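You operate a simulated robot arm through the tools that you are given. There is no shell and no other tool.

You are at the controls of a simulated two-armed robot. One attempt, no reset.

TASK
Take the depth stop and put it on the grey mat. Fetch the small tray and set it on the shelf of the side table. Take the black steel block and put it on top of the small guide ring. Put the shim labelled "2 mm" from the top of the press bench on the shelf of the side table and the shim that says "6 mm" on the top of the indexing bench. Put one of the tall brass parallels from the top of the fixture bench on top of the white curled drawing. Take the white strainer and put it on top of the form block. Take the small die ring and put it on the top of the indexing bench. Take the guide bush from the top of the fixture bench and put it on top of the silver low die. Put the copper electrode from the grey mat on the silver bright plate. Fetch the steady rest and set it on the middle shelf of the high rack. Pull the tool drawer open. Do these in any order. Set down upright: black steel block, white strainer.

It is judged by the outcome, as a careful person would: the job done as asked, and still so three seconds after it is handed in. It fails if anything else is knocked over, pushed out of place, dropped, spilled or broken.

THE ROBOT
Two 7-joint arms with fingered hands on one trunk, on a base that drives. Base frame: it is fixed to the floor where the robot stands at the start and does not move with it; the origin is under the middle of the robot, x ahead of it, y to its left, z up; the surface under the hand at the start is at about z = 880. Lengths are in mm, angles in degrees, forces in N, time in s.
The left shoulder is at the start at [24, 214, 1218], the right one opposite. With the tool pointing down near the work surface each hand reaches from about 120 to 600 mm from the robot's upright axis, wherever it stands, measured 20 degrees to its own side. Places, roughly: black steel block (3x5x4 cm) [300, -300, 900]; bright plate (9x11x1 cm) [-1000, -1100, 900]; copper electrode [-1000, -1000, 1000]; curled drawing [500, 0, 1000]; depth stop (3x3x3 cm) [700, 0, 900]; form block (8x6x4 cm) [-900, -900, 900]; grey mat [-1100, -1000, 900]; guide bush (3x3x4 cm) [-1300, -1300, 900]; low die [-1250, -1500, 1000]; middle shelf of the high rack [-5400, -2000, 600]; shelf of the side table [-3200, -100, 300]; shim [500, -1750, 1000]; small die ring (6x6x3 cm) [-1100, -1500, 900]; small guide ring (6x6x4 cm) [300, -500, 900]; small tray (10x9x4 cm) [600, -300, 900]; steady rest (8x5x4 cm) [-1300, -700, 900]; tall brass parallel (8x2x3 cm) [-900, -1700, 900]; tool drawer [-700, 2100, 700]; top of the indexing bench [-1100, -300, 900]; white strainer (7x7x10 cm) [-1000, -1500, 900]. Payload 3.3 kg a hand.
The tool frame of a hand sits at the grasp point between the pads (the TCP): z along the fingers, y along the line on which they close. The tips reach 26 mm beyond it. Largest opening 132 mm; the body of the gripper starts 73 mm behind the TCP. The gripper is a hand of 2 fingers: y runs from the thumb to the fingers, the wrist lies at [0, 0, -224] in the tool frame.
Orientation is that of the tool frame in the base frame, as [roll, pitch, yaw] about the fixed x, y, z axes, in that order (R = Rz(yaw) Ry(pitch) Rx(roll)). With the fingers straight down and closing along the base's y, the tool's x points along the base's -x, its y along +y and its z along -z.

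THE INTERFACE
- The arms move only by the tool step_arm. It takes "left_rows", "right_rows" or both (then of equal length, played together; a hand with none holds still); each is a list of rows, each an object (a shift or turn left out is 0) with "linear": the shift along the tool's x, y, z in mm, a list of three; "rotation": the turn, a rotation vector about the tool's x, y, z in degrees, a list of three. In form: [{"linear": [tx, ty, tz], "rotation": [wx, wy, wz]}, ...]. A call has 1 to 20 rows; each row shifts and turns the commanded pose from where the row before left it, along the tool's axes as they then stand. A row lasts 0.2 s, in which the tool goes at most 50 mm and 8.6 degrees; a call with a longer step from one row to the next is refused whole. Where a pose cannot be reached the arm comes as near as it can. A force on the tool above 40 N (or 10 N above the force at the start of the call, whichever is more), or a blocked arm, ends the call early, and 0.2 s more pass. In this call time passes only in rows, and 0.2 s behind the last. The reply holds the time, the measured pose of the TCP, the force on the tool along the base axes, the opening and the grip force, in the units named above and with some noise, with the torque about the TCP (base axes, N m) and any sound that the robot's microphone picked up, and new pictures: "show" is both (left out), scene, wrist or none (wrist: the cameras of the hands that moved).
- Cameras (640 x 400 px; columns grow to the right, rows downward): "scene" is now at [95.6, -23, 1377.8]; the picture's right is [-0.28, -0.96, 0.00], its down [-0.69, 0.20, -0.69] and it looks along [0.66, -0.20, -0.72] (base axes); focal length 214 px, centre (320, 200). "left" rides on the left gripper at [-66, -3, -99] in its tool frame; the picture's right is [0.04, -1.00, 0.00], its down [0.83, 0.03, -0.55] and it looks along [0.55, 0.02, 0.83] (tool axes); focal length 261 px, centre (320, 200). "right" rides on the right gripper at [66, -3, -99] in its tool frame; the picture's right is [0.04, 1.00, 0.00], its down [-0.83, 0.03, -0.55] and it looks along [-0.55, 0.02, 0.83] (tool axes); focal length 261 px, centre (320, 200). There is no depth. A picture from a camera that has moved, and an enlarged one, comes with that camera's place and axes in the base frame and with its lens.
- slide_trunk(by): slides the trunk up (or, below 0, down) by that many mm; the arms and the scene camera ride with it, the base frame stays. It gives what a move gives, with no picture.
- base_move(legs): drives the robot by 1 to 6 legs, each [ahead, left, turn to the left] in mm, mm and degrees, along the robot's own axes; the way and the turn of a leg run together, so that a leg with both is an arc; at most 1500 mm and 180 degrees a leg. The arms and the cameras ride along, it lands a little off, and it stops where it bumps. It gives what a move gives, and a new picture of the scene camera.
- set_fingers(finger1, thumb_bend, hand): sets how far each is bent, from 0 (flat) to 1 (curled in); at 0.3 the hand is open as for a grip, at 0.7 the pads meet at the TCP. One left out holds its place. A second passes; each finger stops where it meets its share of the squeeze, and holds until it gets a number again. It is the only way to open and close the hand. It gives what a move gives, with no picture; readings hold the bend of each and the force on the fingers (four entries, about 0 where the hand has none), thumb and palm.
- turn_head(pan, tilt): turns the head with the scene camera to pan (to the left, within 86 degrees either way) and tilt (down, from -29 to 69), counted from straight ahead of the robot. It gives what a move gives, and a new picture of the scene camera.
- enlarge(camera, box): a new picture of the part [left, top, right, bottom] of that camera's present view, enlarged. It takes no simulated time.
- job_done(): hands the job in; it is judged then, once.

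Places have to be worked out from the pictures, the camera data and where the tool is seen. Open the grippers and draw the arms clear of the work before you hand the job in, unless the task says otherwise.

The tools are called after ">>>" as a command line: name --argument value ..., lists and objects as JSON in quotes. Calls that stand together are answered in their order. step_arm: Moves the arms, as the interface text tells. Its arguments: {"type":"object","properties":{"left_rows":{"type":"array","items":{"type":"object","properties":{"linear":{"type":"array","items":{"type":"number"}},"rotation":{"type":"array","items":{"type":"number"}}}}},"right_rows":{"type":"array","items":{"type":"object","properties":{"linear":{"type":"array","items":{"type":"number"}},"rotation":{"type":"array","items":{"type":"number"}}}}},"show":{"type":"string","enum":["both","scene","wrist","none"]}},"required":[]} The other tools are called the same way: slide_trunk (by) slides the trunk up or down; set_fingers (finger1, thumb_bend, hand) moves the fingers one by one; base_move (legs) drives the base; turn_head (pan, tilt) turns the head that bears the scene camera; enlarge (camera, box) takes an enlarged picture of a part of a camera's view; job_done () hands the job in.

At the start:

```text
time_s: 0.0
left_tool_pos: [357.5, -7.6, 1134.1]
left_tcp_rot: [-177.7, 0.0, -177.7]
left_contact_force: [-0.6, 0.6, -0.5]
left_torque: [-0.01, 0.02, 0.0]
left_opening: 132.0
left_grip_force: 0.0
left_shape: jaw
left_bend: [0.3, 0.3]
left_finger forces: [0.0, 0.1, 0.0, 0.1, 0.1, 0.1]
right_tool_pos: [384.4, -414.9, 1206.0]
right_tcp_rot: [180.0, 0.0, -179.9]
right_contact_force: [0.0, -0.7, 0.0]
right_torque: [0.01, 0.04, 0.01]
right_opening: 131.9
right_grip_force: 0.2
right_shape: jaw
right_bend: [0.3, 0.3]
right_finger forces: [0.0, 0.0, 0.0, 0.0, 0.0, 0.0]
trunk travel left (down, up): [-500.0, 261.0]
robot x, y, heading: [0.8, -1.2, 0.1]
head pan, tilt: [-16.5, 46.2]
```

scene: 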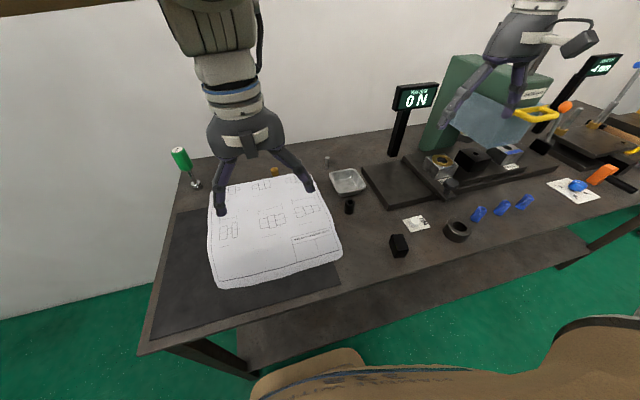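
right: 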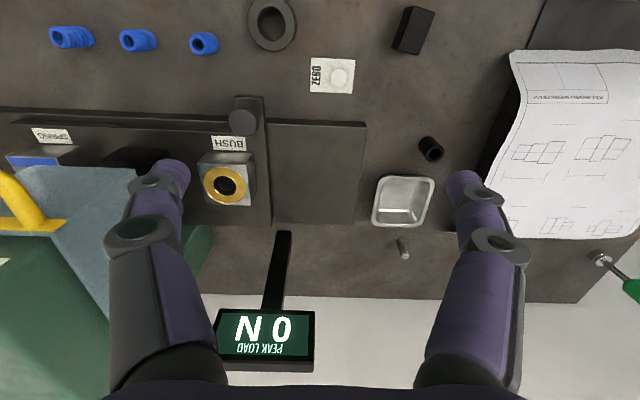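
left: 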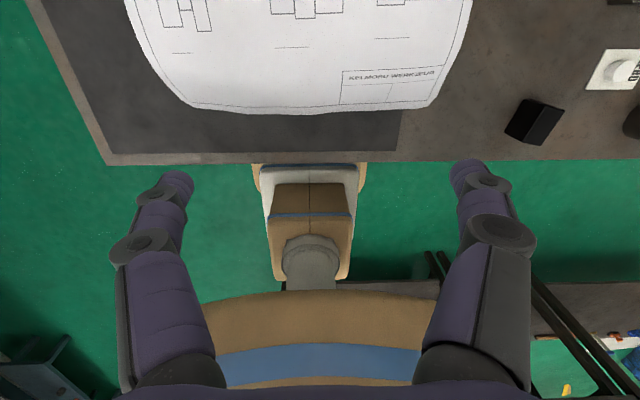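

The press bench is in front with the drawing, tray, black block, ring and other parts. I look closer at the scene before moving.

>>> enlarge --camera "scene" --box '[300, 100, 640, 280]'

>>> enlarge --camera "scene" --box '[140, 120, 400, 280]'

>>> enlarge --camera "right" --box '[160, 0, 480, 280]'

```text
1.88 times, centred on (470, 190) of scene
camera zoom: at [95.6, -23.0, 1377.8], right [-0.28, -0.96, 0.0], down [-0.69, 0.2, -0.69], along [0.66, -0.2, -0.72], focal length 404 px, centre (38, 219)
```

zoom: 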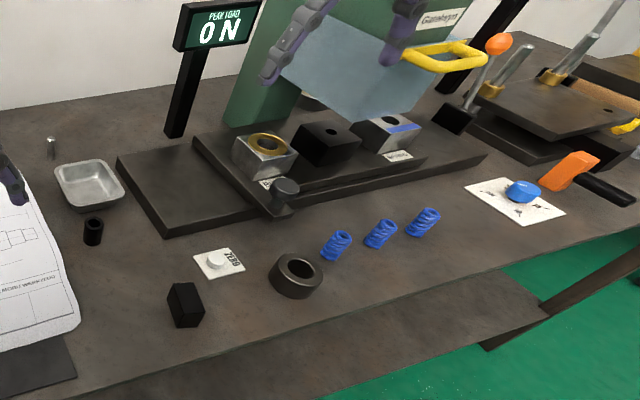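

```text
2.46 times, centred on (270, 200) of scene
camera zoom: at [95.6, -23.0, 1377.8], right [-0.28, -0.96, 0.0], down [-0.69, 0.2, -0.69], along [0.66, -0.2, -0.72], focal length 528 px, centre (443, 200)
```

zoom: 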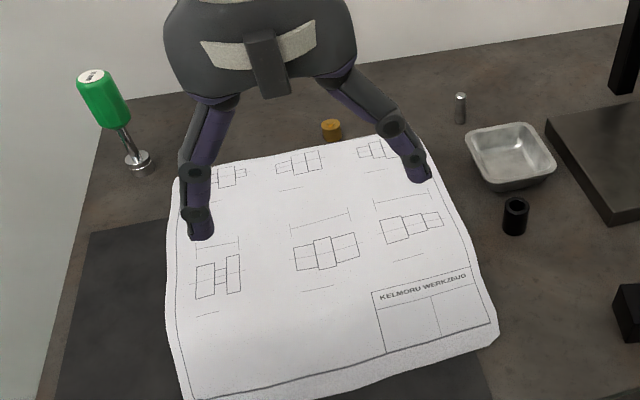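

```text
1.43 times, centred on (320, 140) of right
camera zoom: at [317.8, -417.2, 1304.8], right [-0.04, 1.0, 0.0], down [0.83, 0.03, 0.55], along [0.55, 0.02, -0.83], focal length 372 px, centre (320, 286)
```

zoom: 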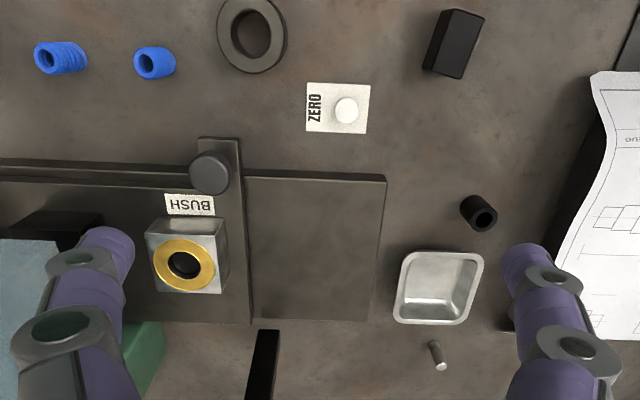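

I can see the block, small ring, tray and depth stop on the press bench. Now I look around with the head to locate the rest.

>>> turn_head --pan -80 --tilt 20

>>> turn_head --pan 80 --tilt 20

>>> turn_head --pan -45 --tilt 30

>>> enlarge --camera "scene" --box '[260, 60, 580, 260]'

```text
time_s: 1.3
left_tool_pos: [359.0, -7.3, 1135.5]
left_tcp_rot: [-177.6, 0.0, -177.2]
left_contact_force: [0.2, 0.9, 0.3]
left_torque: [0.02, 0.02, -0.01]
left_opening: 131.6
left_grip_force: 0.1
left_shape: jaw
left_bend: [0.3, 0.3]
left_finger forces: [0.0, 0.0, 0.1, 0.0, 0.0, 0.0]
right_tool_pos: [385.4, -414.9, 1206.8]
right_tcp_rot: [-179.9, -0.1, 180.0]
right_contact_force: [-0.6, -0.1, 0.4]
right_torque: [0.02, 0.01, -0.01]
right_opening: 132.1
right_grip_force: 0.1
right_shape: jaw
right_bend: [0.3, 0.3]
right_finger forces: [0.0, 0.1, 0.0, 0.0, 0.1, 0.1]
trunk travel left (down, up): [-500.0, 261.0]
robot x, y, heading: [1.6, -0.1, -0.2]
head pan, tilt: [-80.0, 20.0]
camera scene: at [34.9, -92.0, 1418.1], right [-0.98, -0.17, 0.0], down [-0.06, 0.34, -0.94], along [0.16, -0.93, -0.34], focal length 214 px, centre (320, 200)
```

scene: 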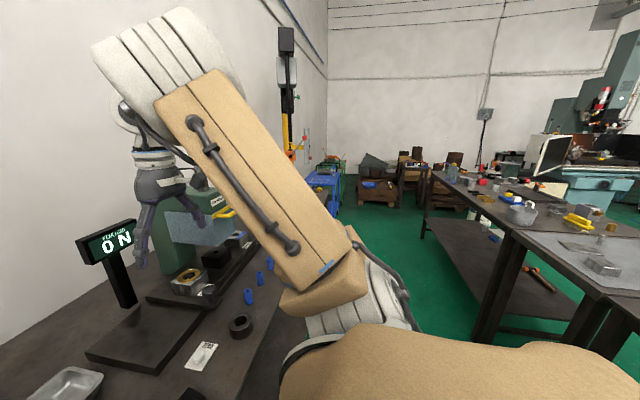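

```text
time_s: 3.8
left_tool_pos: [359.3, -7.6, 1135.5]
left_tcp_rot: [-177.5, 0.0, -177.2]
left_contact_force: [-0.5, -0.1, 0.0]
left_torque: [-0.04, -0.01, 0.0]
left_opening: 131.8
left_grip_force: 0.0
left_shape: jaw
left_bend: [0.3, 0.3]
left_finger forces: [0.0, 0.0, 0.0, 0.1, 0.0, 0.0]
right_tool_pos: [382.7, -414.5, 1206.0]
right_tcp_rot: [179.9, 0.0, 180.0]
right_contact_force: [-0.9, -1.0, 0.1]
right_torque: [0.01, 0.02, 0.0]
right_opening: 132.3
right_grip_force: 0.1
right_shape: jaw
right_bend: [0.3, 0.3]
right_finger forces: [0.0, 0.1, 0.1, 0.0, 0.0, 0.0]
trunk travel left (down, up): [-500.0, 261.0]
robot x, y, heading: [-0.3, -1.4, -0.1]
head pan, tilt: [80.0, 20.0]
camera scene: at [34.8, 91.5, 1418.2], right [0.98, -0.17, 0.0], down [-0.06, -0.34, -0.94], along [0.16, 0.93, -0.34], focal length 214 px, centre (320, 200)
```

scene: 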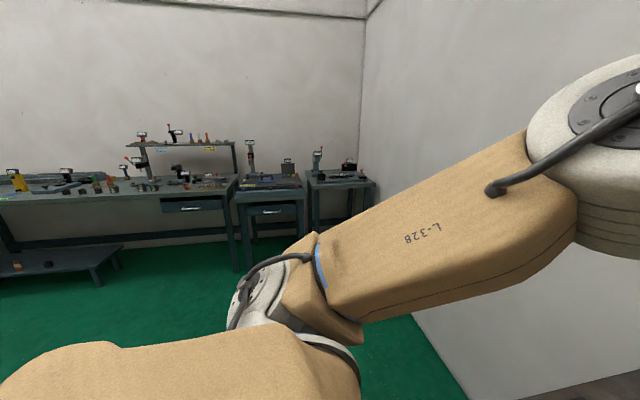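

```text
time_s: 5.8
left_tool_pos: [358.9, -6.8, 1134.1]
left_tcp_rot: [-177.7, 0.1, -177.4]
left_contact_force: [0.4, 0.1, 0.6]
left_torque: [-0.01, 0.01, 0.0]
left_opening: 131.9
left_grip_force: 0.1
left_shape: jaw
left_bend: [0.3, 0.3]
left_finger forces: [0.0, 0.0, 0.1, 0.0, 0.1, 0.0]
right_tool_pos: [383.8, -413.5, 1205.9]
right_tcp_rot: [179.9, 0.0, -179.9]
right_contact_force: [0.1, -0.3, 0.0]
right_torque: [0.03, -0.03, 0.0]
right_opening: 132.2
right_grip_force: 0.0
right_shape: jaw
right_bend: [0.3, 0.3]
right_finger forces: [0.0, 0.0, 0.0, 0.0, 0.0, 0.0]
trunk travel left (down, up): [-500.0, 261.0]
robot x, y, heading: [1.4, 1.2, -0.1]
head pan, tilt: [-45.0, 30.0]
camera scene: at [82.6, -64.1, 1402.1], right [-0.71, -0.71, 0.0], down [-0.35, 0.35, -0.87], along [0.61, -0.61, -0.5], focal length 214 px, centre (320, 200)
```

scene: 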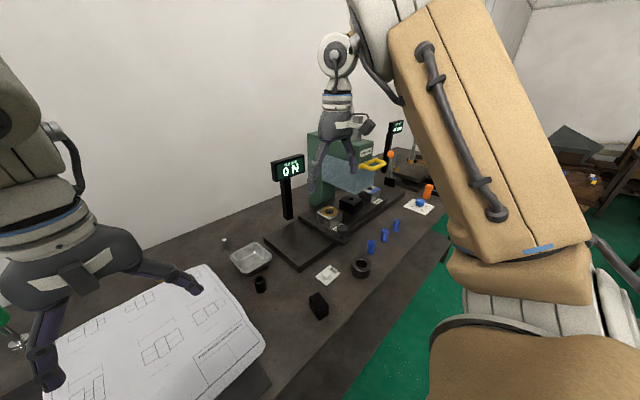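

```text
2.00 times, centred on (420, 160) of scene
camera zoom: at [82.6, -64.1, 1402.1], right [-0.71, -0.71, 0.0], down [-0.35, 0.35, -0.87], along [0.61, -0.61, -0.5], focal length 429 px, centre (120, 280)
```

zoom: 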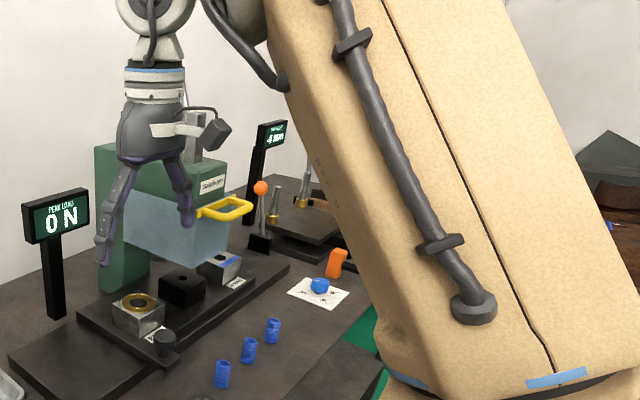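

The block is at about [318, -297] and the ring at about [317, -476] on the bench (z≈880). I move the right hand to hover near the block for a close look.

>>> turn_head --pan -25 --tilt 50

>>> step_arm --right_rows '[{"linear": [13.2, 23, 32]}, {"linear": [13.2, 23, 32]}, {"linear": [13.2, 23, 32]}, {"linear": [13.2, 23, 32]}, {"linear": [13.2, 23, 32]}]' --show "both"

```text
time_s: 6.7
left_tool_pos: [358.2, -7.5, 1136.0]
left_tcp_rot: [-177.6, -0.1, -177.3]
left_contact_force: [-0.1, 0.3, 0.0]
left_torque: [0.03, -0.01, 0.0]
left_opening: 131.8
left_grip_force: 0.1
left_shape: jaw
left_bend: [0.3, 0.3]
left_finger forces: [0.0, 0.0, 0.1, 0.1, 0.1, 0.1]
right_tool_pos: [383.6, -414.1, 1206.4]
right_tcp_rot: [-180.0, -0.1, -180.0]
right_contact_force: [-1.2, 0.3, 0.5]
right_torque: [0.01, -0.03, 0.0]
right_opening: 131.9
right_grip_force: 0.1
right_shape: jaw
right_bend: [0.3, 0.3]
right_finger forces: [0.1, 0.0, 0.0, 0.1, 0.1, 0.1]
trunk travel left (down, up): [-500.0, 261.0]
robot x, y, heading: [-0.2, -0.7, -0.1]
head pan, tilt: [-25.0, 50.0]
camera scene: at [88.4, -32.9, 1372.6], right [-0.42, -0.91, 0.0], down [-0.69, 0.32, -0.64], along [0.58, -0.27, -0.77], focal length 214 px, centre (320, 200)
```

scene: 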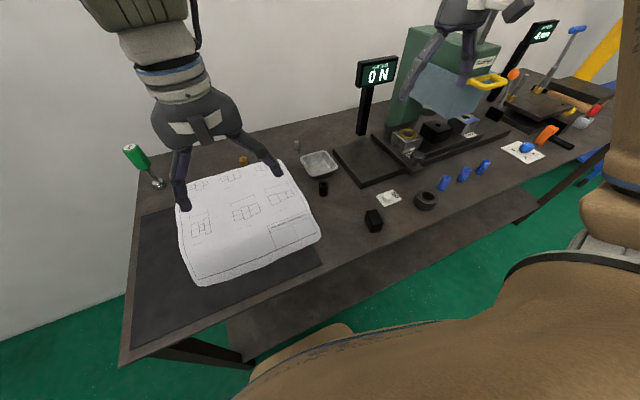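

```text
time_s: 7.9
left_tool_pos: [358.2, -7.6, 1135.6]
left_tcp_rot: [-177.6, -0.1, -177.3]
left_contact_force: [-0.9, -0.8, -0.7]
left_torque: [-0.01, 0.02, 0.0]
left_opening: 131.8
left_grip_force: 0.1
left_shape: jaw
left_bend: [0.3, 0.3]
left_finger forces: [0.0, 0.0, 0.0, 0.0, 0.1, 0.0]
right_tool_pos: [318.2, -303.4, 1045.3]
right_tcp_rot: [179.2, 0.2, 179.6]
right_contact_force: [0.2, -0.1, -0.4]
right_torque: [-0.02, -0.04, 0.03]
right_opening: 132.0
right_grip_force: 0.1
right_shape: jaw
right_bend: [0.3, 0.3]
right_finger forces: [0.0, 0.0, 0.0, 0.1, 0.1, 0.1]
right hand out of reach, approached as far as the arm can: row 5
trunk travel left (down, up): [-500.0, 261.0]
robot x, y, heading: [0.2, -1.2, -0.1]
head pan, tilt: [-25.0, 50.0]
camera scene: at [88.2, -32.8, 1372.6], right [-0.42, -0.91, 0.0], down [-0.69, 0.32, -0.64], along [0.58, -0.27, -0.77], focal length 214 px, centre (320, 200)
camera right: at [251.6, -307.0, 1144.8], right [-0.04, 1.0, 0.01], down [0.83, 0.02, 0.56], along [0.56, 0.03, -0.83], focal length 261 px, centre (320, 200)
```

scene: 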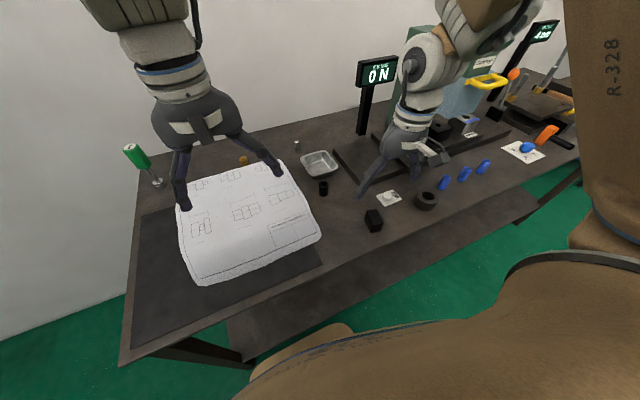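
right: 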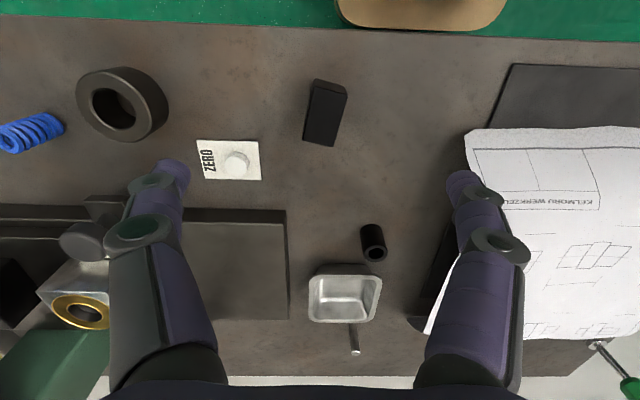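

The wrist camera puts the block at about [320, -297]. I enlarge it to read its orientation, and also raise the trunk so the arms are less folded.

>>> enlarge --camera "right" --box '[270, 50, 380, 170]'

>>> slide_trunk --by 150

```text
3.33 times, centred on (325, 110) of right
camera zoom: at [251.6, -307.0, 1144.8], right [-0.04, 1.0, 0.01], down [0.83, 0.02, 0.56], along [0.56, 0.03, -0.83], focal length 869 px, centre (303, 500)
```

zoom: 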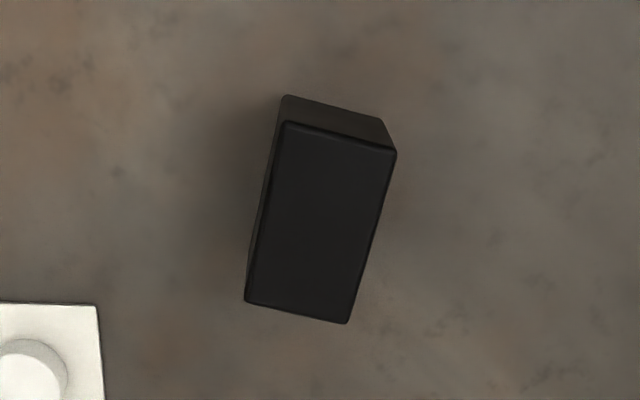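

```text
time_s: 9.6
left_tool_pos: [357.1, -9.9, 1282.9]
left_tcp_rot: [-178.0, -0.1, -177.7]
left_contact_force: [-0.6, 0.4, 1.0]
left_torque: [-0.03, 0.02, 0.01]
left_opening: 132.1
left_grip_force: 0.0
left_shape: jaw
left_bend: [0.3, 0.3]
left_finger forces: [0.0, 0.1, 0.0, 0.0, 0.0, 0.1]
right_tool_pos: [320.3, -304.4, 1196.9]
right_tcp_rot: [179.4, 0.3, 179.4]
right_contact_force: [-0.7, -1.1, -1.0]
right_torque: [-0.01, 0.01, 0.0]
right_opening: 131.7
right_grip_force: 0.1
right_shape: jaw
right_bend: [0.3, 0.3]
right_finger forces: [0.0, 0.1, 0.0, 0.0, 0.0, 0.0]
trunk travel left (down, up): [-650.0, 111.0]
robot x, y, heading: [0.4, -4.7, -0.3]
head pan, tilt: [-25.0, 50.0]
```

The block's top centre is at about [319, -298], with its long axis turned -12° from x. I turn the hand to match and come down above it.

>>> step_arm --right_rows '[{"linear": [1, 6, 40], "rotation": [0, 0, 5.8]}, {"linear": [0, 0, 45], "rotation": [0, 0, 5.8]}, {"linear": [0, 0, 45]}, {"linear": [0, 0, 45]}, {"linear": [0, 0, 35]}]' --show "wrist"

```text
time_s: 10.8
left_tool_pos: [357.5, -9.0, 1284.2]
left_tcp_rot: [-177.8, 0.0, -177.6]
left_contact_force: [-0.7, 0.8, 0.0]
left_torque: [0.02, -0.01, -0.01]
left_opening: 132.0
left_grip_force: 0.0
left_shape: jaw
left_bend: [0.3, 0.3]
left_finger forces: [0.0, 0.0, 0.0, 0.1, 0.1, 0.1]
right_tool_pos: [320.5, -308.0, 987.8]
right_tcp_rot: [179.5, 0.3, 167.0]
right_contact_force: [-0.5, -0.4, -0.1]
right_torque: [0.03, -0.01, 0.0]
right_opening: 131.8
right_grip_force: 0.0
right_shape: jaw
right_bend: [0.3, 0.3]
right_finger forces: [0.1, 0.0, 0.0, 0.0, 0.0, 0.1]
right hand out of reach, approached as far as the arm can: row 1
trunk travel left (down, up): [-650.0, 111.0]
robot x, y, heading: [1.0, -1.8, -0.1]
head pan, tilt: [-25.0, 50.0]
camera right: at [255.1, -296.1, 1085.9], right [0.19, 0.98, 0.01], down [0.81, -0.16, 0.56], along [0.55, -0.09, -0.83], focal length 261 px, centre (320, 200)
```

right: 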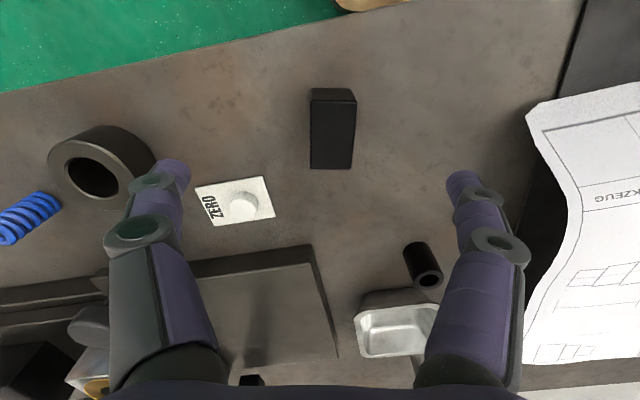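

The block is aligned with the hand, lying about [-3, +10] from it. I descend to grip height z≈914.

>>> step_arm --right_rows '[{"linear": [5, 9, 30]}, {"linear": [0, 0, 30]}, {"linear": [0, 0, 13]}]' --show "wrist"

```text
time_s: 11.6
left_tool_pos: [357.1, -7.4, 1283.3]
left_tcp_rot: [-177.8, 0.0, -177.5]
left_contact_force: [0.8, -0.4, 0.4]
left_torque: [0.01, 0.02, 0.0]
left_opening: 132.0
left_grip_force: 0.1
left_shape: jaw
left_bend: [0.3, 0.3]
left_finger forces: [0.1, 0.0, 0.0, 0.0, 0.0, 0.0]
right_tool_pos: [318.0, -298.2, 913.8]
right_tcp_rot: [179.9, 0.3, 167.4]
right_contact_force: [-0.5, -0.2, 0.5]
right_torque: [0.01, 0.02, 0.01]
right_opening: 131.9
right_grip_force: 0.1
right_shape: jaw
right_bend: [0.3, 0.3]
right_finger forces: [0.1, 0.0, 0.0, 0.0, 0.0, 0.0]
trunk travel left (down, up): [-650.0, 111.0]
robot x, y, heading: [1.3, -1.0, -0.0]
head pan, tilt: [-25.0, 50.0]
camera right: at [252.3, -287.2, 1012.6], right [0.18, 0.98, 0.0], down [0.82, -0.15, 0.56], along [0.55, -0.1, -0.83], focal length 261 px, centre (320, 200)
```

right: 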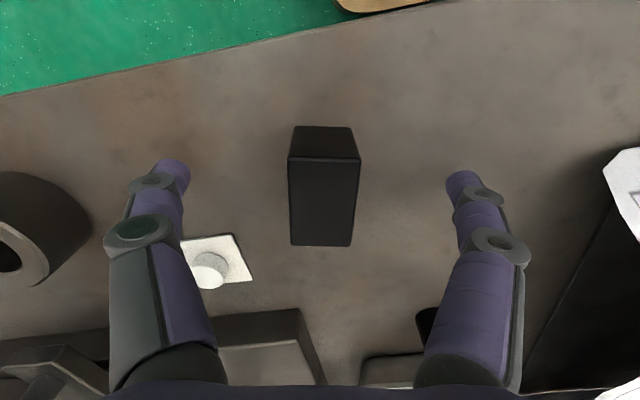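

The block sits centred between the fingers. I close on it.

>>> set_fingers --hand "right" --finger1 0.7 --thumb_bend 0.7

>>> step_arm --right_rows '[{"linear": [0, 0, -10]}, {"linear": [0, 0, -35]}, {"linear": [0, 0, -45]}, {"linear": [0, 0, -30]}]' --show "wrist"

```text
time_s: 12.6
left_tool_pos: [356.7, -8.4, 1283.7]
left_tcp_rot: [-177.8, -0.2, -177.7]
left_contact_force: [-0.5, 0.0, 0.1]
left_torque: [0.03, -0.01, -0.02]
left_opening: 131.9
left_grip_force: 0.1
left_shape: jaw
left_bend: [0.3, 0.3]
left_finger forces: [0.0, 0.0, 0.0, 0.0, 0.1, 0.0]
right_tool_pos: [314.9, -299.7, 912.1]
right_tcp_rot: [-179.9, -0.1, 167.5]
right_contact_force: [2.5, -0.7, 2.5]
right_torque: [0.04, -0.05, 0.0]
right_opening: 26.7
right_grip_force: 8.1
right_shape: fingers
right_bend: [0.61, 0.66]
right_finger forces: [8.4, 0.0, 0.0, 0.0, 8.3, 0.0]
trunk travel left (down, up): [-650.0, 111.0]
robot x, y, heading: [-0.8, -0.8, -0.2]
head pan, tilt: [-25.0, 50.0]
```

```text
time_s: 13.6
left_tool_pos: [356.9, -8.5, 1284.1]
left_tcp_rot: [-177.8, 0.0, -177.6]
left_contact_force: [0.9, -0.2, 0.1]
left_torque: [0.01, -0.01, 0.01]
left_opening: 132.1
left_grip_force: 0.1
left_shape: jaw
left_bend: [0.3, 0.3]
left_finger forces: [0.0, 0.0, 0.0, 0.1, 0.0, 0.1]
right_tool_pos: [310.9, -308.0, 1028.4]
right_tcp_rot: [179.3, -1.2, 166.3]
right_contact_force: [0.4, 0.1, -4.5]
right_torque: [0.03, 0.0, 0.0]
right_opening: 26.6
right_grip_force: 6.8
right_shape: fingers
right_bend: [0.61, 0.66]
right_finger forces: [7.4, 0.1, 0.0, 0.0, 7.3, 0.1]
right hand out of reach, approached as far as the arm can: row 3
trunk travel left (down, up): [-650.0, 111.0]
robot x, y, heading: [-2.0, 2.5, 0.2]
head pan, tilt: [-25.0, 50.0]
camera right: at [247.3, -296.6, 1128.4], right [0.2, 0.98, 0.02], down [0.83, -0.17, 0.54], along [0.53, -0.09, -0.84], focal length 261 px, centre (320, 200)
```

right: 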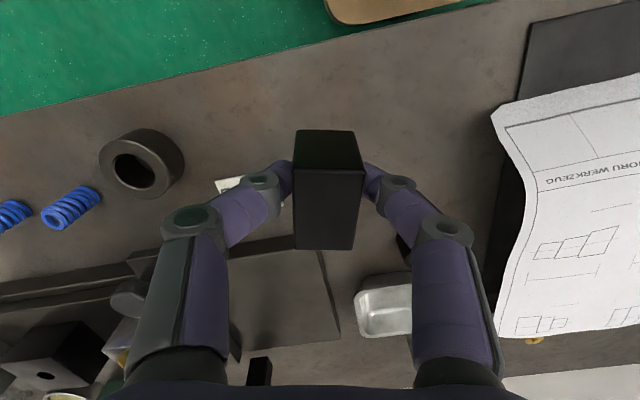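

The block is held (about 4.5 N). I enlarge the ring for a precise centre before carrying it there.

>>> enlarge --camera "right" --box '[80, 110, 210, 210]'

>>> enlarge --camera "scene" --box '[380, 160, 480, 230]'

```text
4.00 times, centred on (145, 160) of right
camera zoom: at [247.3, -296.6, 1128.4], right [0.2, 0.98, 0.02], down [0.83, -0.17, 0.54], along [0.53, -0.09, -0.84], focal length 1043 px, centre (1020, 360)
```

zoom: 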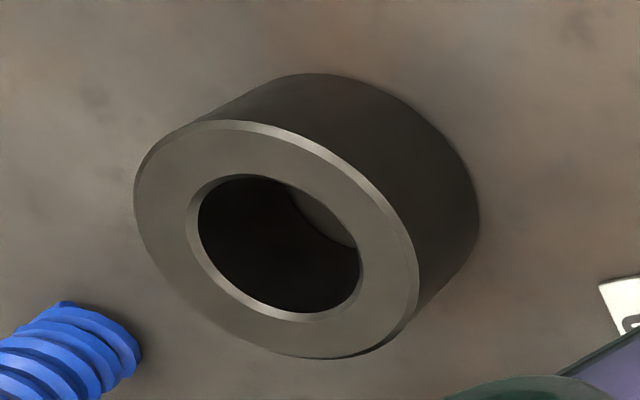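

```text
5.71 times, centred on (430, 195) of scene
camera zoom: at [82.7, -32.8, 1522.7], right [-0.42, -0.91, 0.0], down [-0.69, 0.32, -0.64], along [0.58, -0.27, -0.77], focal length 1226 px, centre (-309, 229)
```

zoom: 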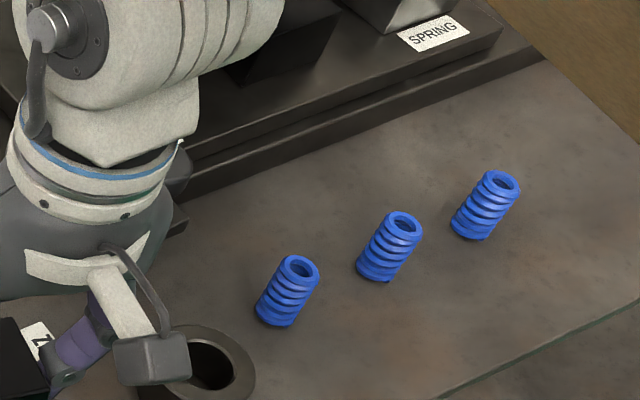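

The ring's centre is at about [315, -473]. I carry the block over there at safe height.

>>> step_arm --right_rows '[{"linear": [-10.75, -40, 0]}, {"linear": [-10.75, -40, 0]}, {"linear": [-10.75, -40, 0]}, {"linear": [-10.75, -40, 0]}]' --show "both"

```text
time_s: 14.6
left_tool_pos: [358.0, -10.9, 1284.5]
left_tcp_rot: [-178.0, 0.1, -177.5]
left_contact_force: [-0.1, 0.2, 0.0]
left_torque: [0.01, -0.02, 0.0]
left_opening: 131.9
left_grip_force: 0.0
left_shape: jaw
left_bend: [0.3, 0.3]
left_finger forces: [0.0, 0.0, 0.1, 0.0, 0.0, 0.1]
right_tool_pos: [328.0, -467.4, 1032.5]
right_tcp_rot: [179.9, 0.0, 168.5]
right_contact_force: [-1.4, -0.2, -4.6]
right_torque: [0.03, 0.02, 0.0]
right_opening: 26.9
right_grip_force: 7.3
right_shape: fingers
right_bend: [0.6, 0.66]
right_finger forces: [7.4, 0.0, 0.0, 0.0, 7.2, 0.0]
trunk travel left (down, up): [-650.0, 111.0]
robot x, y, heading: [2.6, -0.3, -0.1]
head pan, tilt: [-25.0, 50.0]
camera scene: at [83.3, -35.1, 1522.6], right [-0.42, -0.91, 0.0], down [-0.69, 0.32, -0.64], along [0.58, -0.27, -0.77], focal length 214 px, centre (320, 200)
camera right: at [261.8, -456.9, 1130.9], right [0.16, 0.99, 0.0], down [0.82, -0.13, 0.55], along [0.55, -0.09, -0.83], focal length 261 px, centre (320, 200)
```

scene: 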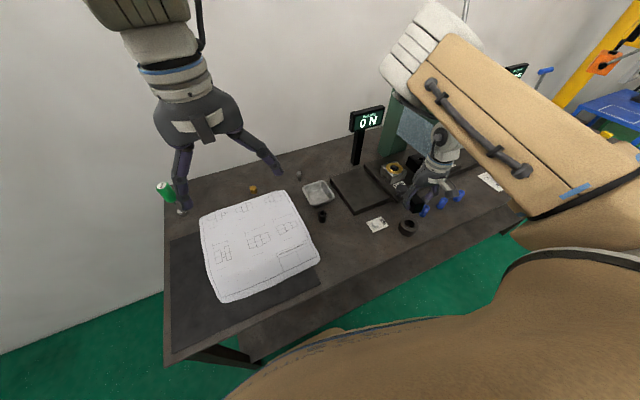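
right: 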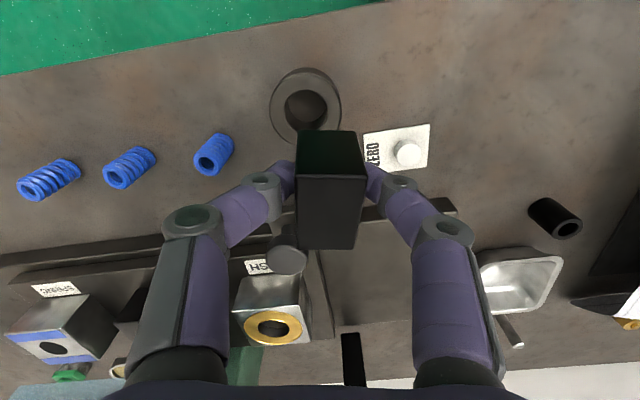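

Ring centre now reads about [314, -475]. I shift over it and come down to just above.

>>> step_arm --right_rows '[{"linear": [12, -10, 10]}, {"linear": [0, 0, 30]}, {"linear": [0, 0, 24]}]' --show "wrist"

>>> enlarge --camera "scene" --box '[350, 180, 470, 255]'

```text
time_s: 15.4
left_tool_pos: [356.9, -8.9, 1283.2]
left_tcp_rot: [-177.8, 0.0, -177.7]
left_contact_force: [0.2, 0.5, -0.4]
left_torque: [0.0, -0.01, -0.01]
left_opening: 131.8
left_grip_force: 0.1
left_shape: jaw
left_bend: [0.3, 0.3]
left_finger forces: [0.1, 0.0, 0.1, 0.1, 0.0, 0.1]
right_tool_pos: [313.0, -473.1, 967.9]
right_tcp_rot: [179.9, 0.1, 168.4]
right_contact_force: [0.3, -0.5, -4.3]
right_torque: [-0.06, 0.05, 0.04]
right_opening: 26.8
right_grip_force: 7.5
right_shape: fingers
right_bend: [0.6, 0.66]
right_finger forces: [7.4, 0.1, 0.1, 0.0, 7.3, 0.0]
trunk travel left (down, up): [-650.0, 111.0]
robot x, y, heading: [1.7, 1.8, -0.0]
head pan, tilt: [-25.0, 50.0]
camera right: at [247.7, -463.5, 1066.7], right [0.16, 0.99, 0.0], down [0.82, -0.13, 0.55], along [0.55, -0.09, -0.83], focal length 261 px, centre (320, 200)
```

right: 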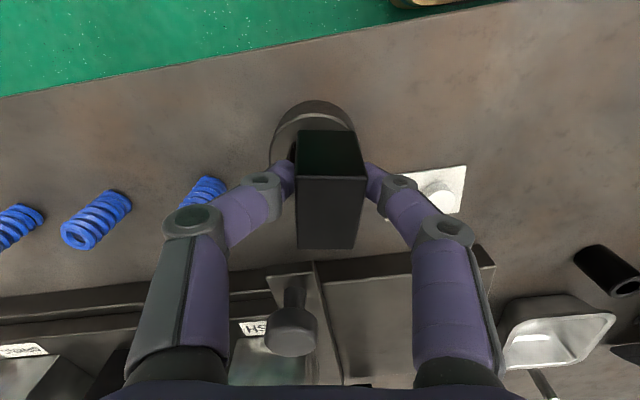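

```text
5.33 times, centred on (410, 218) of scene
camera zoom: at [83.0, -33.6, 1522.6], right [-0.42, -0.91, 0.0], down [-0.69, 0.32, -0.64], along [0.58, -0.27, -0.77], focal length 1144 px, centre (-160, 107)
```

zoom: 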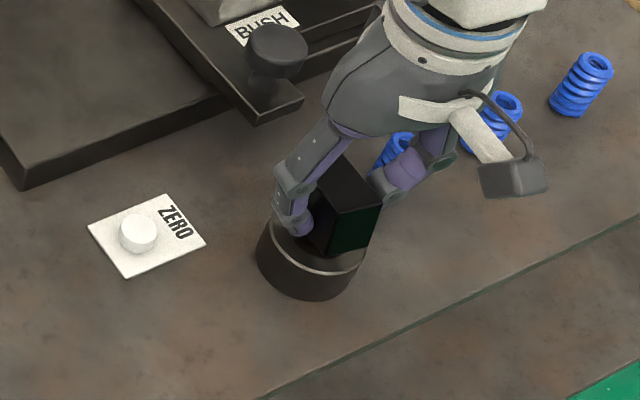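

The two cameras disagree slightly on the ring's y, so I enlarge both for a closer check before lowering.

>>> enlarge --camera "scene" --box '[385, 205, 435, 240]'

>>> enlarge --camera "right" --box '[250, 80, 390, 180]'

```text
11.43 times, centred on (410, 222) of scene
camera zoom: at [83.0, -33.6, 1522.6], right [-0.42, -0.91, 0.0], down [-0.69, 0.32, -0.64], along [0.58, -0.27, -0.77], focal length 2451 px, centre (-709, -57)
```

zoom: 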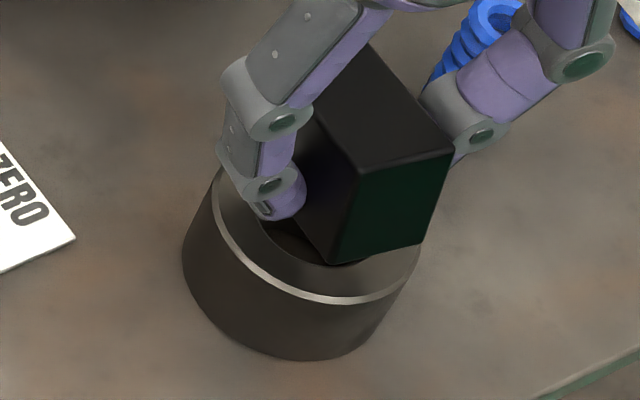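

```text
4.00 times, centred on (320, 130) of right
camera zoom: at [247.7, -463.5, 1066.7], right [0.16, 0.99, 0.0], down [0.82, -0.13, 0.55], along [0.55, -0.09, -0.83], focal length 1043 px, centre (320, 480)
```

zoom: 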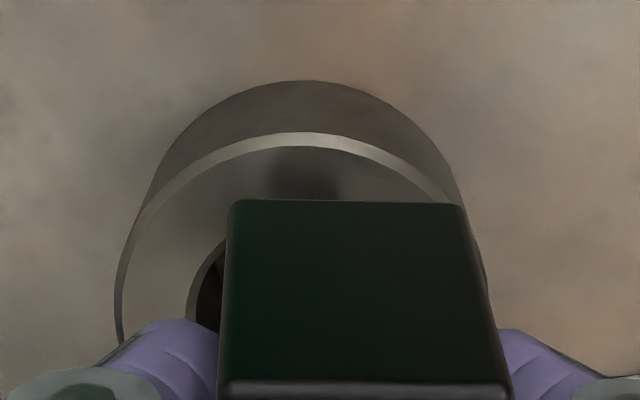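

Ring centre ≈ [315, -475]; the block sits ~3.5 mm to the +y side of the TCP. I correct by 5 mm and lower gently.

>>> step_arm --right_rows '[{"linear": [-2.5, -5.1, 0]}, {"linear": [0, 0, 6]}, {"linear": [0, 0, 4]}, {"linear": [0, 0, 2]}]' --show "wrist"

```text
time_s: 16.4
left_tool_pos: [357.6, -9.7, 1283.4]
left_tcp_rot: [-177.7, 0.1, -177.6]
left_contact_force: [0.1, 0.6, -0.3]
left_torque: [-0.02, -0.03, -0.02]
left_opening: 132.0
left_grip_force: 0.1
left_shape: jaw
left_bend: [0.3, 0.3]
left_finger forces: [0.0, 0.0, 0.0, 0.1, 0.1, 0.0]
right_tool_pos: [314.9, -479.2, 956.5]
right_tcp_rot: [179.9, 0.0, 168.3]
right_contact_force: [0.3, 0.5, -4.6]
right_torque: [-0.01, 0.02, -0.03]
right_opening: 26.4
right_grip_force: 6.7
right_shape: fingers
right_bend: [0.6, 0.66]
right_finger forces: [7.6, 0.1, 0.0, 0.0, 7.3, 0.0]
trunk travel left (down, up): [-650.0, 111.0]
robot x, y, heading: [-3.4, 0.3, -0.2]
head pan, tilt: [-25.0, 50.0]
camera right: at [249.9, -468.9, 1055.4], right [0.16, 0.99, 0.0], down [0.82, -0.13, 0.55], along [0.55, -0.09, -0.83], focal length 261 px, centre (320, 200)
```

right: 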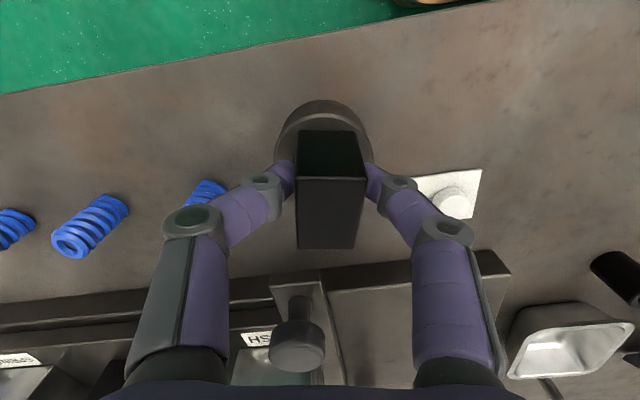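

Centred now and no contact yet; I lower in small steps until the force shows contact.

>>> step_arm --right_rows '[{"linear": [0, 0, 1.5]}, {"linear": [0, 0, 1.5]}]' --show "none"

>>> step_arm --right_rows '[{"linear": [0, 0, 1.5]}]' --show "wrist"

```text
time_s: 17.0
left_tool_pos: [357.7, -8.7, 1285.2]
left_tcp_rot: [-177.8, 0.0, -177.6]
left_contact_force: [-0.1, -0.1, 0.0]
left_torque: [-0.01, 0.01, 0.0]
left_opening: 132.1
left_grip_force: 0.0
left_shape: jaw
left_bend: [0.3, 0.3]
left_finger forces: [0.1, 0.0, 0.0, 0.1, 0.0, 0.0]
right_tool_pos: [314.8, -479.6, 953.2]
right_tcp_rot: [180.0, 0.0, 168.4]
right_contact_force: [-0.9, 0.2, -4.7]
right_torque: [0.0, 0.01, 0.0]
right_opening: 26.8
right_grip_force: 8.2
right_shape: fingers
right_bend: [0.6, 0.66]
right_finger forces: [7.4, 0.0, 0.0, 0.0, 7.3, 0.0]
trunk travel left (down, up): [-650.0, 111.0]
robot x, y, heading: [-3.6, 0.5, 0.1]
head pan, tilt: [-25.0, 50.0]
```

```text
time_s: 17.4
left_tool_pos: [357.0, -8.8, 1284.3]
left_tcp_rot: [-177.8, 0.0, -177.7]
left_contact_force: [-0.2, 0.4, -0.2]
left_torque: [0.03, 0.02, 0.0]
left_opening: 131.7
left_grip_force: 0.1
left_shape: jaw
left_bend: [0.3, 0.3]
left_finger forces: [0.1, 0.0, 0.0, 0.1, 0.0, 0.0]
right_tool_pos: [315.9, -479.1, 951.4]
right_tcp_rot: [180.0, 0.0, 168.4]
right_contact_force: [-0.6, 0.1, -4.0]
right_torque: [-0.03, 0.02, 0.01]
right_opening: 27.0
right_grip_force: 7.5
right_shape: fingers
right_bend: [0.6, 0.66]
right_finger forces: [7.4, 0.1, 0.0, 0.0, 7.4, 0.0]
trunk travel left (down, up): [-650.0, 111.0]
robot x, y, heading: [-2.2, -0.9, 0.0]
head pan, tilt: [-25.0, 50.0]
camera right: at [250.0, -468.7, 1050.9], right [0.16, 0.99, 0.0], down [0.82, -0.13, 0.55], along [0.55, -0.09, -0.83], focal length 261 px, centre (320, 200)
```

right: 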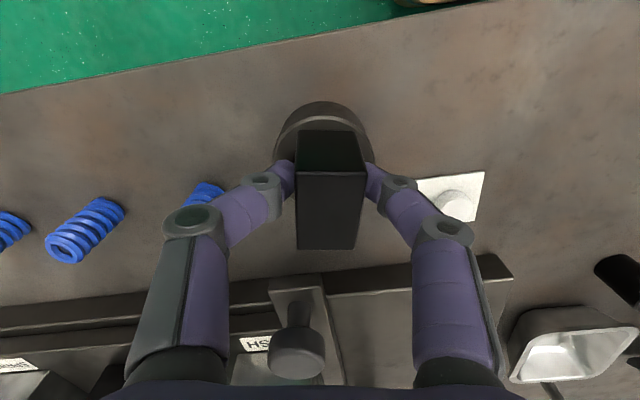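

Still carrying the full weight; I keep lowering in small steps.

>>> step_arm --right_rows '[{"linear": [0, 0, 1.5]}, {"linear": [0, 0, 1]}]' --show "none"

>>> step_arm --right_rows '[{"linear": [0, 0, 1.5]}]' --show "none"

>>> enlarge --camera "scene" --box '[385, 205, 435, 240]'

```text
time_s: 18.0
left_tool_pos: [359.2, -7.7, 1284.4]
left_tcp_rot: [-177.8, 0.0, -177.6]
left_contact_force: [-0.7, 0.3, -0.3]
left_torque: [-0.03, -0.01, 0.01]
left_opening: 132.0
left_grip_force: 0.0
left_shape: jaw
left_bend: [0.3, 0.3]
left_finger forces: [0.1, 0.1, 0.0, 0.1, 0.0, 0.0]
right_tool_pos: [315.3, -478.3, 949.6]
right_tcp_rot: [-179.9, -0.1, 168.4]
right_contact_force: [-1.0, 0.2, -2.5]
right_torque: [-0.01, -0.01, -0.01]
right_opening: 26.9
right_grip_force: 7.7
right_shape: fingers
right_bend: [0.6, 0.66]
right_finger forces: [7.4, 0.1, 0.1, 0.0, 7.5, 0.1]
trunk travel left (down, up): [-650.0, 111.0]
robot x, y, heading: [0.2, -3.2, -0.1]
head pan, tilt: [-25.0, 50.0]
```

```text
time_s: 18.4
left_tool_pos: [357.2, -7.9, 1283.7]
left_tcp_rot: [-177.9, -0.1, -177.6]
left_contact_force: [0.5, -0.9, -0.2]
left_torque: [-0.02, 0.02, 0.02]
left_opening: 132.0
left_grip_force: 0.1
left_shape: jaw
left_bend: [0.3, 0.3]
left_finger forces: [0.0, 0.1, 0.1, 0.0, 0.0, 0.0]
right_tool_pos: [315.2, -479.4, 948.1]
right_tcp_rot: [179.9, -0.1, 168.5]
right_contact_force: [-0.7, -1.1, 0.5]
right_torque: [0.04, -0.02, 0.0]
right_opening: 26.5
right_grip_force: 8.2
right_shape: fingers
right_bend: [0.61, 0.66]
right_finger forces: [8.2, 0.1, 0.0, 0.0, 8.4, 0.0]
trunk travel left (down, up): [-650.0, 111.0]
robot x, y, heading: [4.0, -1.2, 0.2]
head pan, tilt: [-25.0, 50.0]
```

```text
11.43 times, centred on (410, 222) of scene
camera zoom: at [82.7, -32.7, 1522.7], right [-0.42, -0.91, 0.0], down [-0.69, 0.32, -0.64], along [0.58, -0.27, -0.77], focal length 2451 px, centre (-709, -57)
```

zoom: 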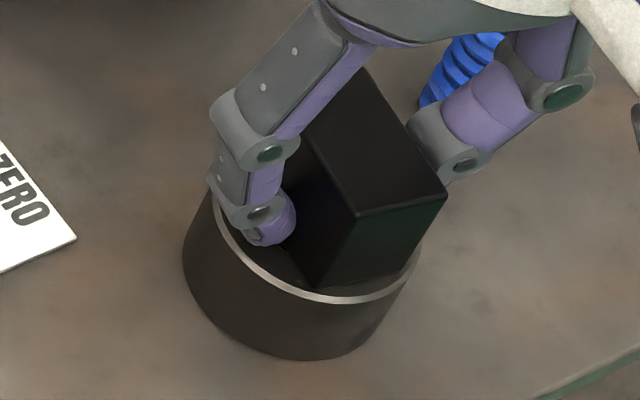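

The weight has been taken by the ring and the block stands centred on it. I open the fingers just partly (springs are near) and lift off.

>>> set_fingers --hand "right" --finger1 0.54 --thumb_bend 0.57

>>> step_arm --right_rows '[{"linear": [0, 0, -10]}, {"linear": [0, 0, -30]}, {"linear": [0, 0, -45]}, {"linear": [0, 0, -45]}]' --show "both"

```text
time_s: 19.4
left_tool_pos: [356.9, -8.5, 1283.6]
left_tcp_rot: [-177.8, 0.0, -177.6]
left_contact_force: [1.4, 1.3, -0.3]
left_torque: [-0.02, -0.01, 0.0]
left_opening: 131.8
left_grip_force: 0.2
left_shape: jaw
left_bend: [0.3, 0.3]
left_finger forces: [0.0, 0.1, 0.1, 0.1, 0.0, 0.0]
right_tool_pos: [314.8, -479.6, 948.6]
right_tcp_rot: [180.0, 0.0, 168.5]
right_contact_force: [0.8, 0.1, -0.1]
right_torque: [-0.02, -0.02, 0.0]
right_opening: 49.0
right_grip_force: 0.0
right_shape: fingers
right_bend: [0.54, 0.56]
right_finger forces: [0.0, 0.0, 0.0, 0.1, 0.0, 0.1]
trunk travel left (down, up): [-650.0, 111.0]
robot x, y, heading: [-0.3, 1.5, 0.0]
head pan, tilt: [-25.0, 50.0]
```

```text
time_s: 20.4
left_tool_pos: [356.6, -7.0, 1283.4]
left_tcp_rot: [-177.8, 0.0, -177.6]
left_contact_force: [0.2, 0.5, -0.1]
left_torque: [0.02, -0.02, 0.03]
left_opening: 132.0
left_grip_force: 0.1
left_shape: jaw
left_bend: [0.3, 0.3]
left_finger forces: [0.0, 0.0, 0.1, 0.0, 0.0, 0.0]
right_tool_pos: [316.8, -479.4, 1079.7]
right_tcp_rot: [179.9, 0.0, 168.4]
right_contact_force: [0.8, -0.7, 0.2]
right_torque: [0.01, 0.02, 0.02]
right_opening: 49.1
right_grip_force: 0.1
right_shape: fingers
right_bend: [0.54, 0.56]
right_finger forces: [0.1, 0.1, 0.1, 0.0, 0.0, 0.0]
trunk travel left (down, up): [-650.0, 111.0]
robot x, y, heading: [1.6, 0.3, 0.1]
head pan, tilt: [-25.0, 50.0]
camera scene: at [82.4, -32.2, 1522.7], right [-0.42, -0.91, 0.0], down [-0.69, 0.32, -0.64], along [0.58, -0.27, -0.77], focal length 214 px, centre (320, 200)
camera right: at [250.6, -468.5, 1177.9], right [0.16, 0.99, 0.0], down [0.82, -0.13, 0.55], along [0.55, -0.09, -0.83], focal length 261 px, centre (320, 200)
```

scene: 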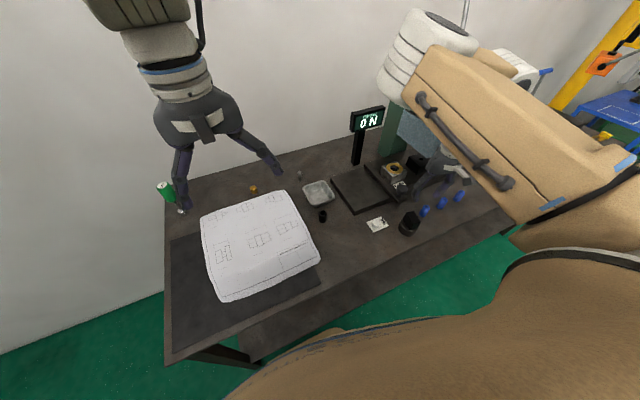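
right: 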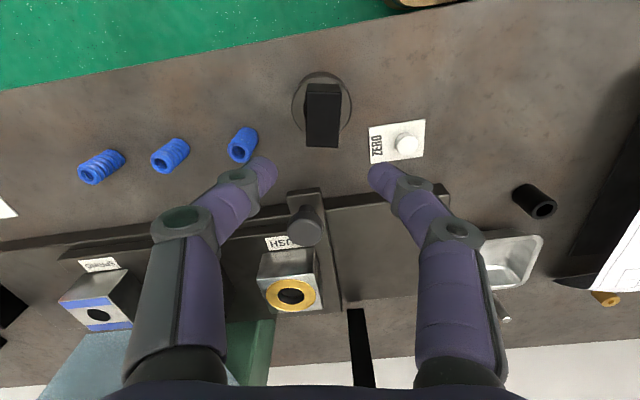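

The block stands on the ring. The depth stop is at about [720, -38], beyond reach from here, so I check the gap between the robot and the bench before driving closer.

>>> turn_head --pan 0 --tilt 69

```text
time_s: 21.3
left_tool_pos: [357.7, -9.0, 1283.4]
left_tcp_rot: [-177.8, 0.0, -177.6]
left_contact_force: [0.8, -1.0, -0.1]
left_torque: [-0.03, -0.01, -0.04]
left_opening: 132.1
left_grip_force: 0.1
left_shape: jaw
left_bend: [0.3, 0.3]
left_finger forces: [0.0, 0.1, 0.1, 0.1, 0.0, 0.0]
right_tool_pos: [316.4, -479.1, 1078.5]
right_tcp_rot: [-180.0, -0.1, 168.4]
right_contact_force: [0.8, -0.2, -0.4]
right_torque: [0.0, 0.0, 0.03]
right_opening: 49.0
right_grip_force: 0.0
right_shape: fingers
right_bend: [0.54, 0.56]
right_finger forces: [0.0, 0.0, 0.1, 0.1, 0.0, 0.0]
trunk travel left (down, up): [-650.0, 111.0]
robot x, y, heading: [1.8, -2.5, -0.2]
head pan, tilt: [0.0, 68.8]
camera scene: at [68.9, -0.2, 1500.8], right [0.0, -1.0, 0.0], down [-0.93, 0.0, -0.36], along [0.36, 0.0, -0.93], focal length 214 px, centre (320, 200)
```

scene: 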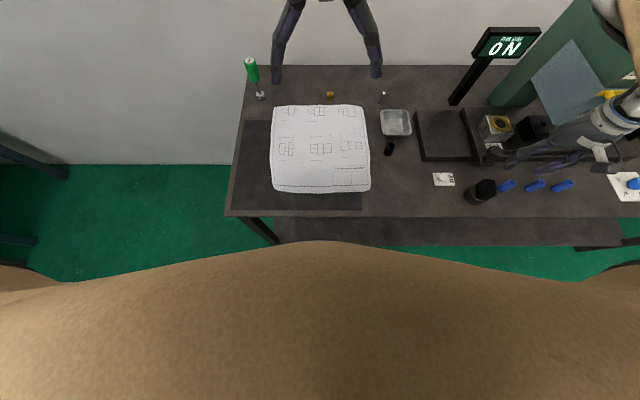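

The bench edge is at x≈257 and the chest front at about 125. I check the left wrist camera's view of the robot's own base in front of the bench.

>>> enlarge --camera "left" --box '[0, 0, 640, 400]'

```text
1.00 times, centred on (320, 200) of left (not enlarged: the box is as wide or as high as the picture)
camera zoom: at [423.6, -3.8, 1382.5], right [0.0, -1.0, 0.04], down [-0.83, 0.02, 0.55], along [-0.55, -0.03, -0.83], focal length 261 px, centre (320, 200)
```

zoom: 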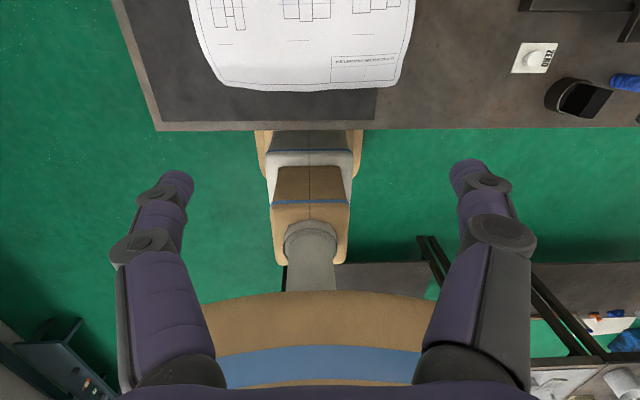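

The base goes low beneath the bench edge. I raise the right hand a bit and drive forward 120 mm carefully.

>>> step_arm --right_rows '[{"linear": [0, 0, -40]}, {"linear": [0, 0, -40]}]' --show "none"

>>> base_move --legs '[[60, 0, 0]]'

```text
time_s: 21.9
left_tool_pos: [357.7, -7.1, 1284.1]
left_tcp_rot: [-177.8, 0.0, -177.6]
left_contact_force: [0.2, -0.4, -0.2]
left_torque: [-0.02, 0.0, 0.01]
left_opening: 132.0
left_grip_force: 0.0
left_shape: jaw
left_bend: [0.3, 0.3]
left_finger forces: [0.0, 0.0, 0.1, 0.0, 0.1, 0.0]
right_tool_pos: [316.7, -479.2, 1159.4]
right_tcp_rot: [-180.0, 0.1, 168.4]
right_contact_force: [-0.3, 0.9, 0.4]
right_torque: [-0.01, -0.03, -0.04]
right_opening: 49.0
right_grip_force: 0.1
right_shape: fingers
right_bend: [0.54, 0.56]
right_finger forces: [0.0, 0.0, 0.0, 0.0, 0.0, 0.0]
trunk travel left (down, up): [-650.0, 111.0]
robot x, y, heading: [-2.7, -0.7, 0.2]
head pan, tilt: [0.0, 68.8]
```

```text
time_s: 22.9
left_tool_pos: [419.7, -8.2, 1283.6]
left_tcp_rot: [-177.8, -0.1, -177.7]
left_contact_force: [0.4, -0.1, 0.2]
left_torque: [-0.03, 0.04, 0.0]
left_opening: 131.9
left_grip_force: 0.1
left_shape: jaw
left_bend: [0.3, 0.3]
left_finger forces: [0.1, 0.0, 0.0, 0.1, 0.0, 0.0]
right_tool_pos: [378.1, -479.6, 1156.5]
right_tcp_rot: [-179.9, -0.1, 168.4]
right_contact_force: [-0.3, 0.0, -0.1]
right_torque: [-0.02, 0.02, 0.03]
right_opening: 49.0
right_grip_force: 0.0
right_shape: fingers
right_bend: [0.54, 0.56]
right_finger forces: [0.0, 0.0, 0.1, 0.1, 0.1, 0.0]
trunk travel left (down, up): [-650.0, 111.0]
robot x, y, heading: [65.5, 0.4, 0.1]
head pan, tilt: [0.0, 68.8]
camera scene: at [131.4, -0.2, 1500.6], right [0.0, -1.0, 0.0], down [-0.93, 0.0, -0.36], along [0.36, 0.0, -0.93], focal length 214 px, centre (320, 200)
```

scene: 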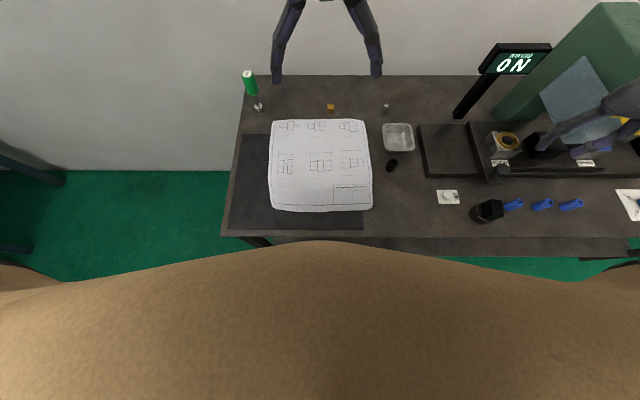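

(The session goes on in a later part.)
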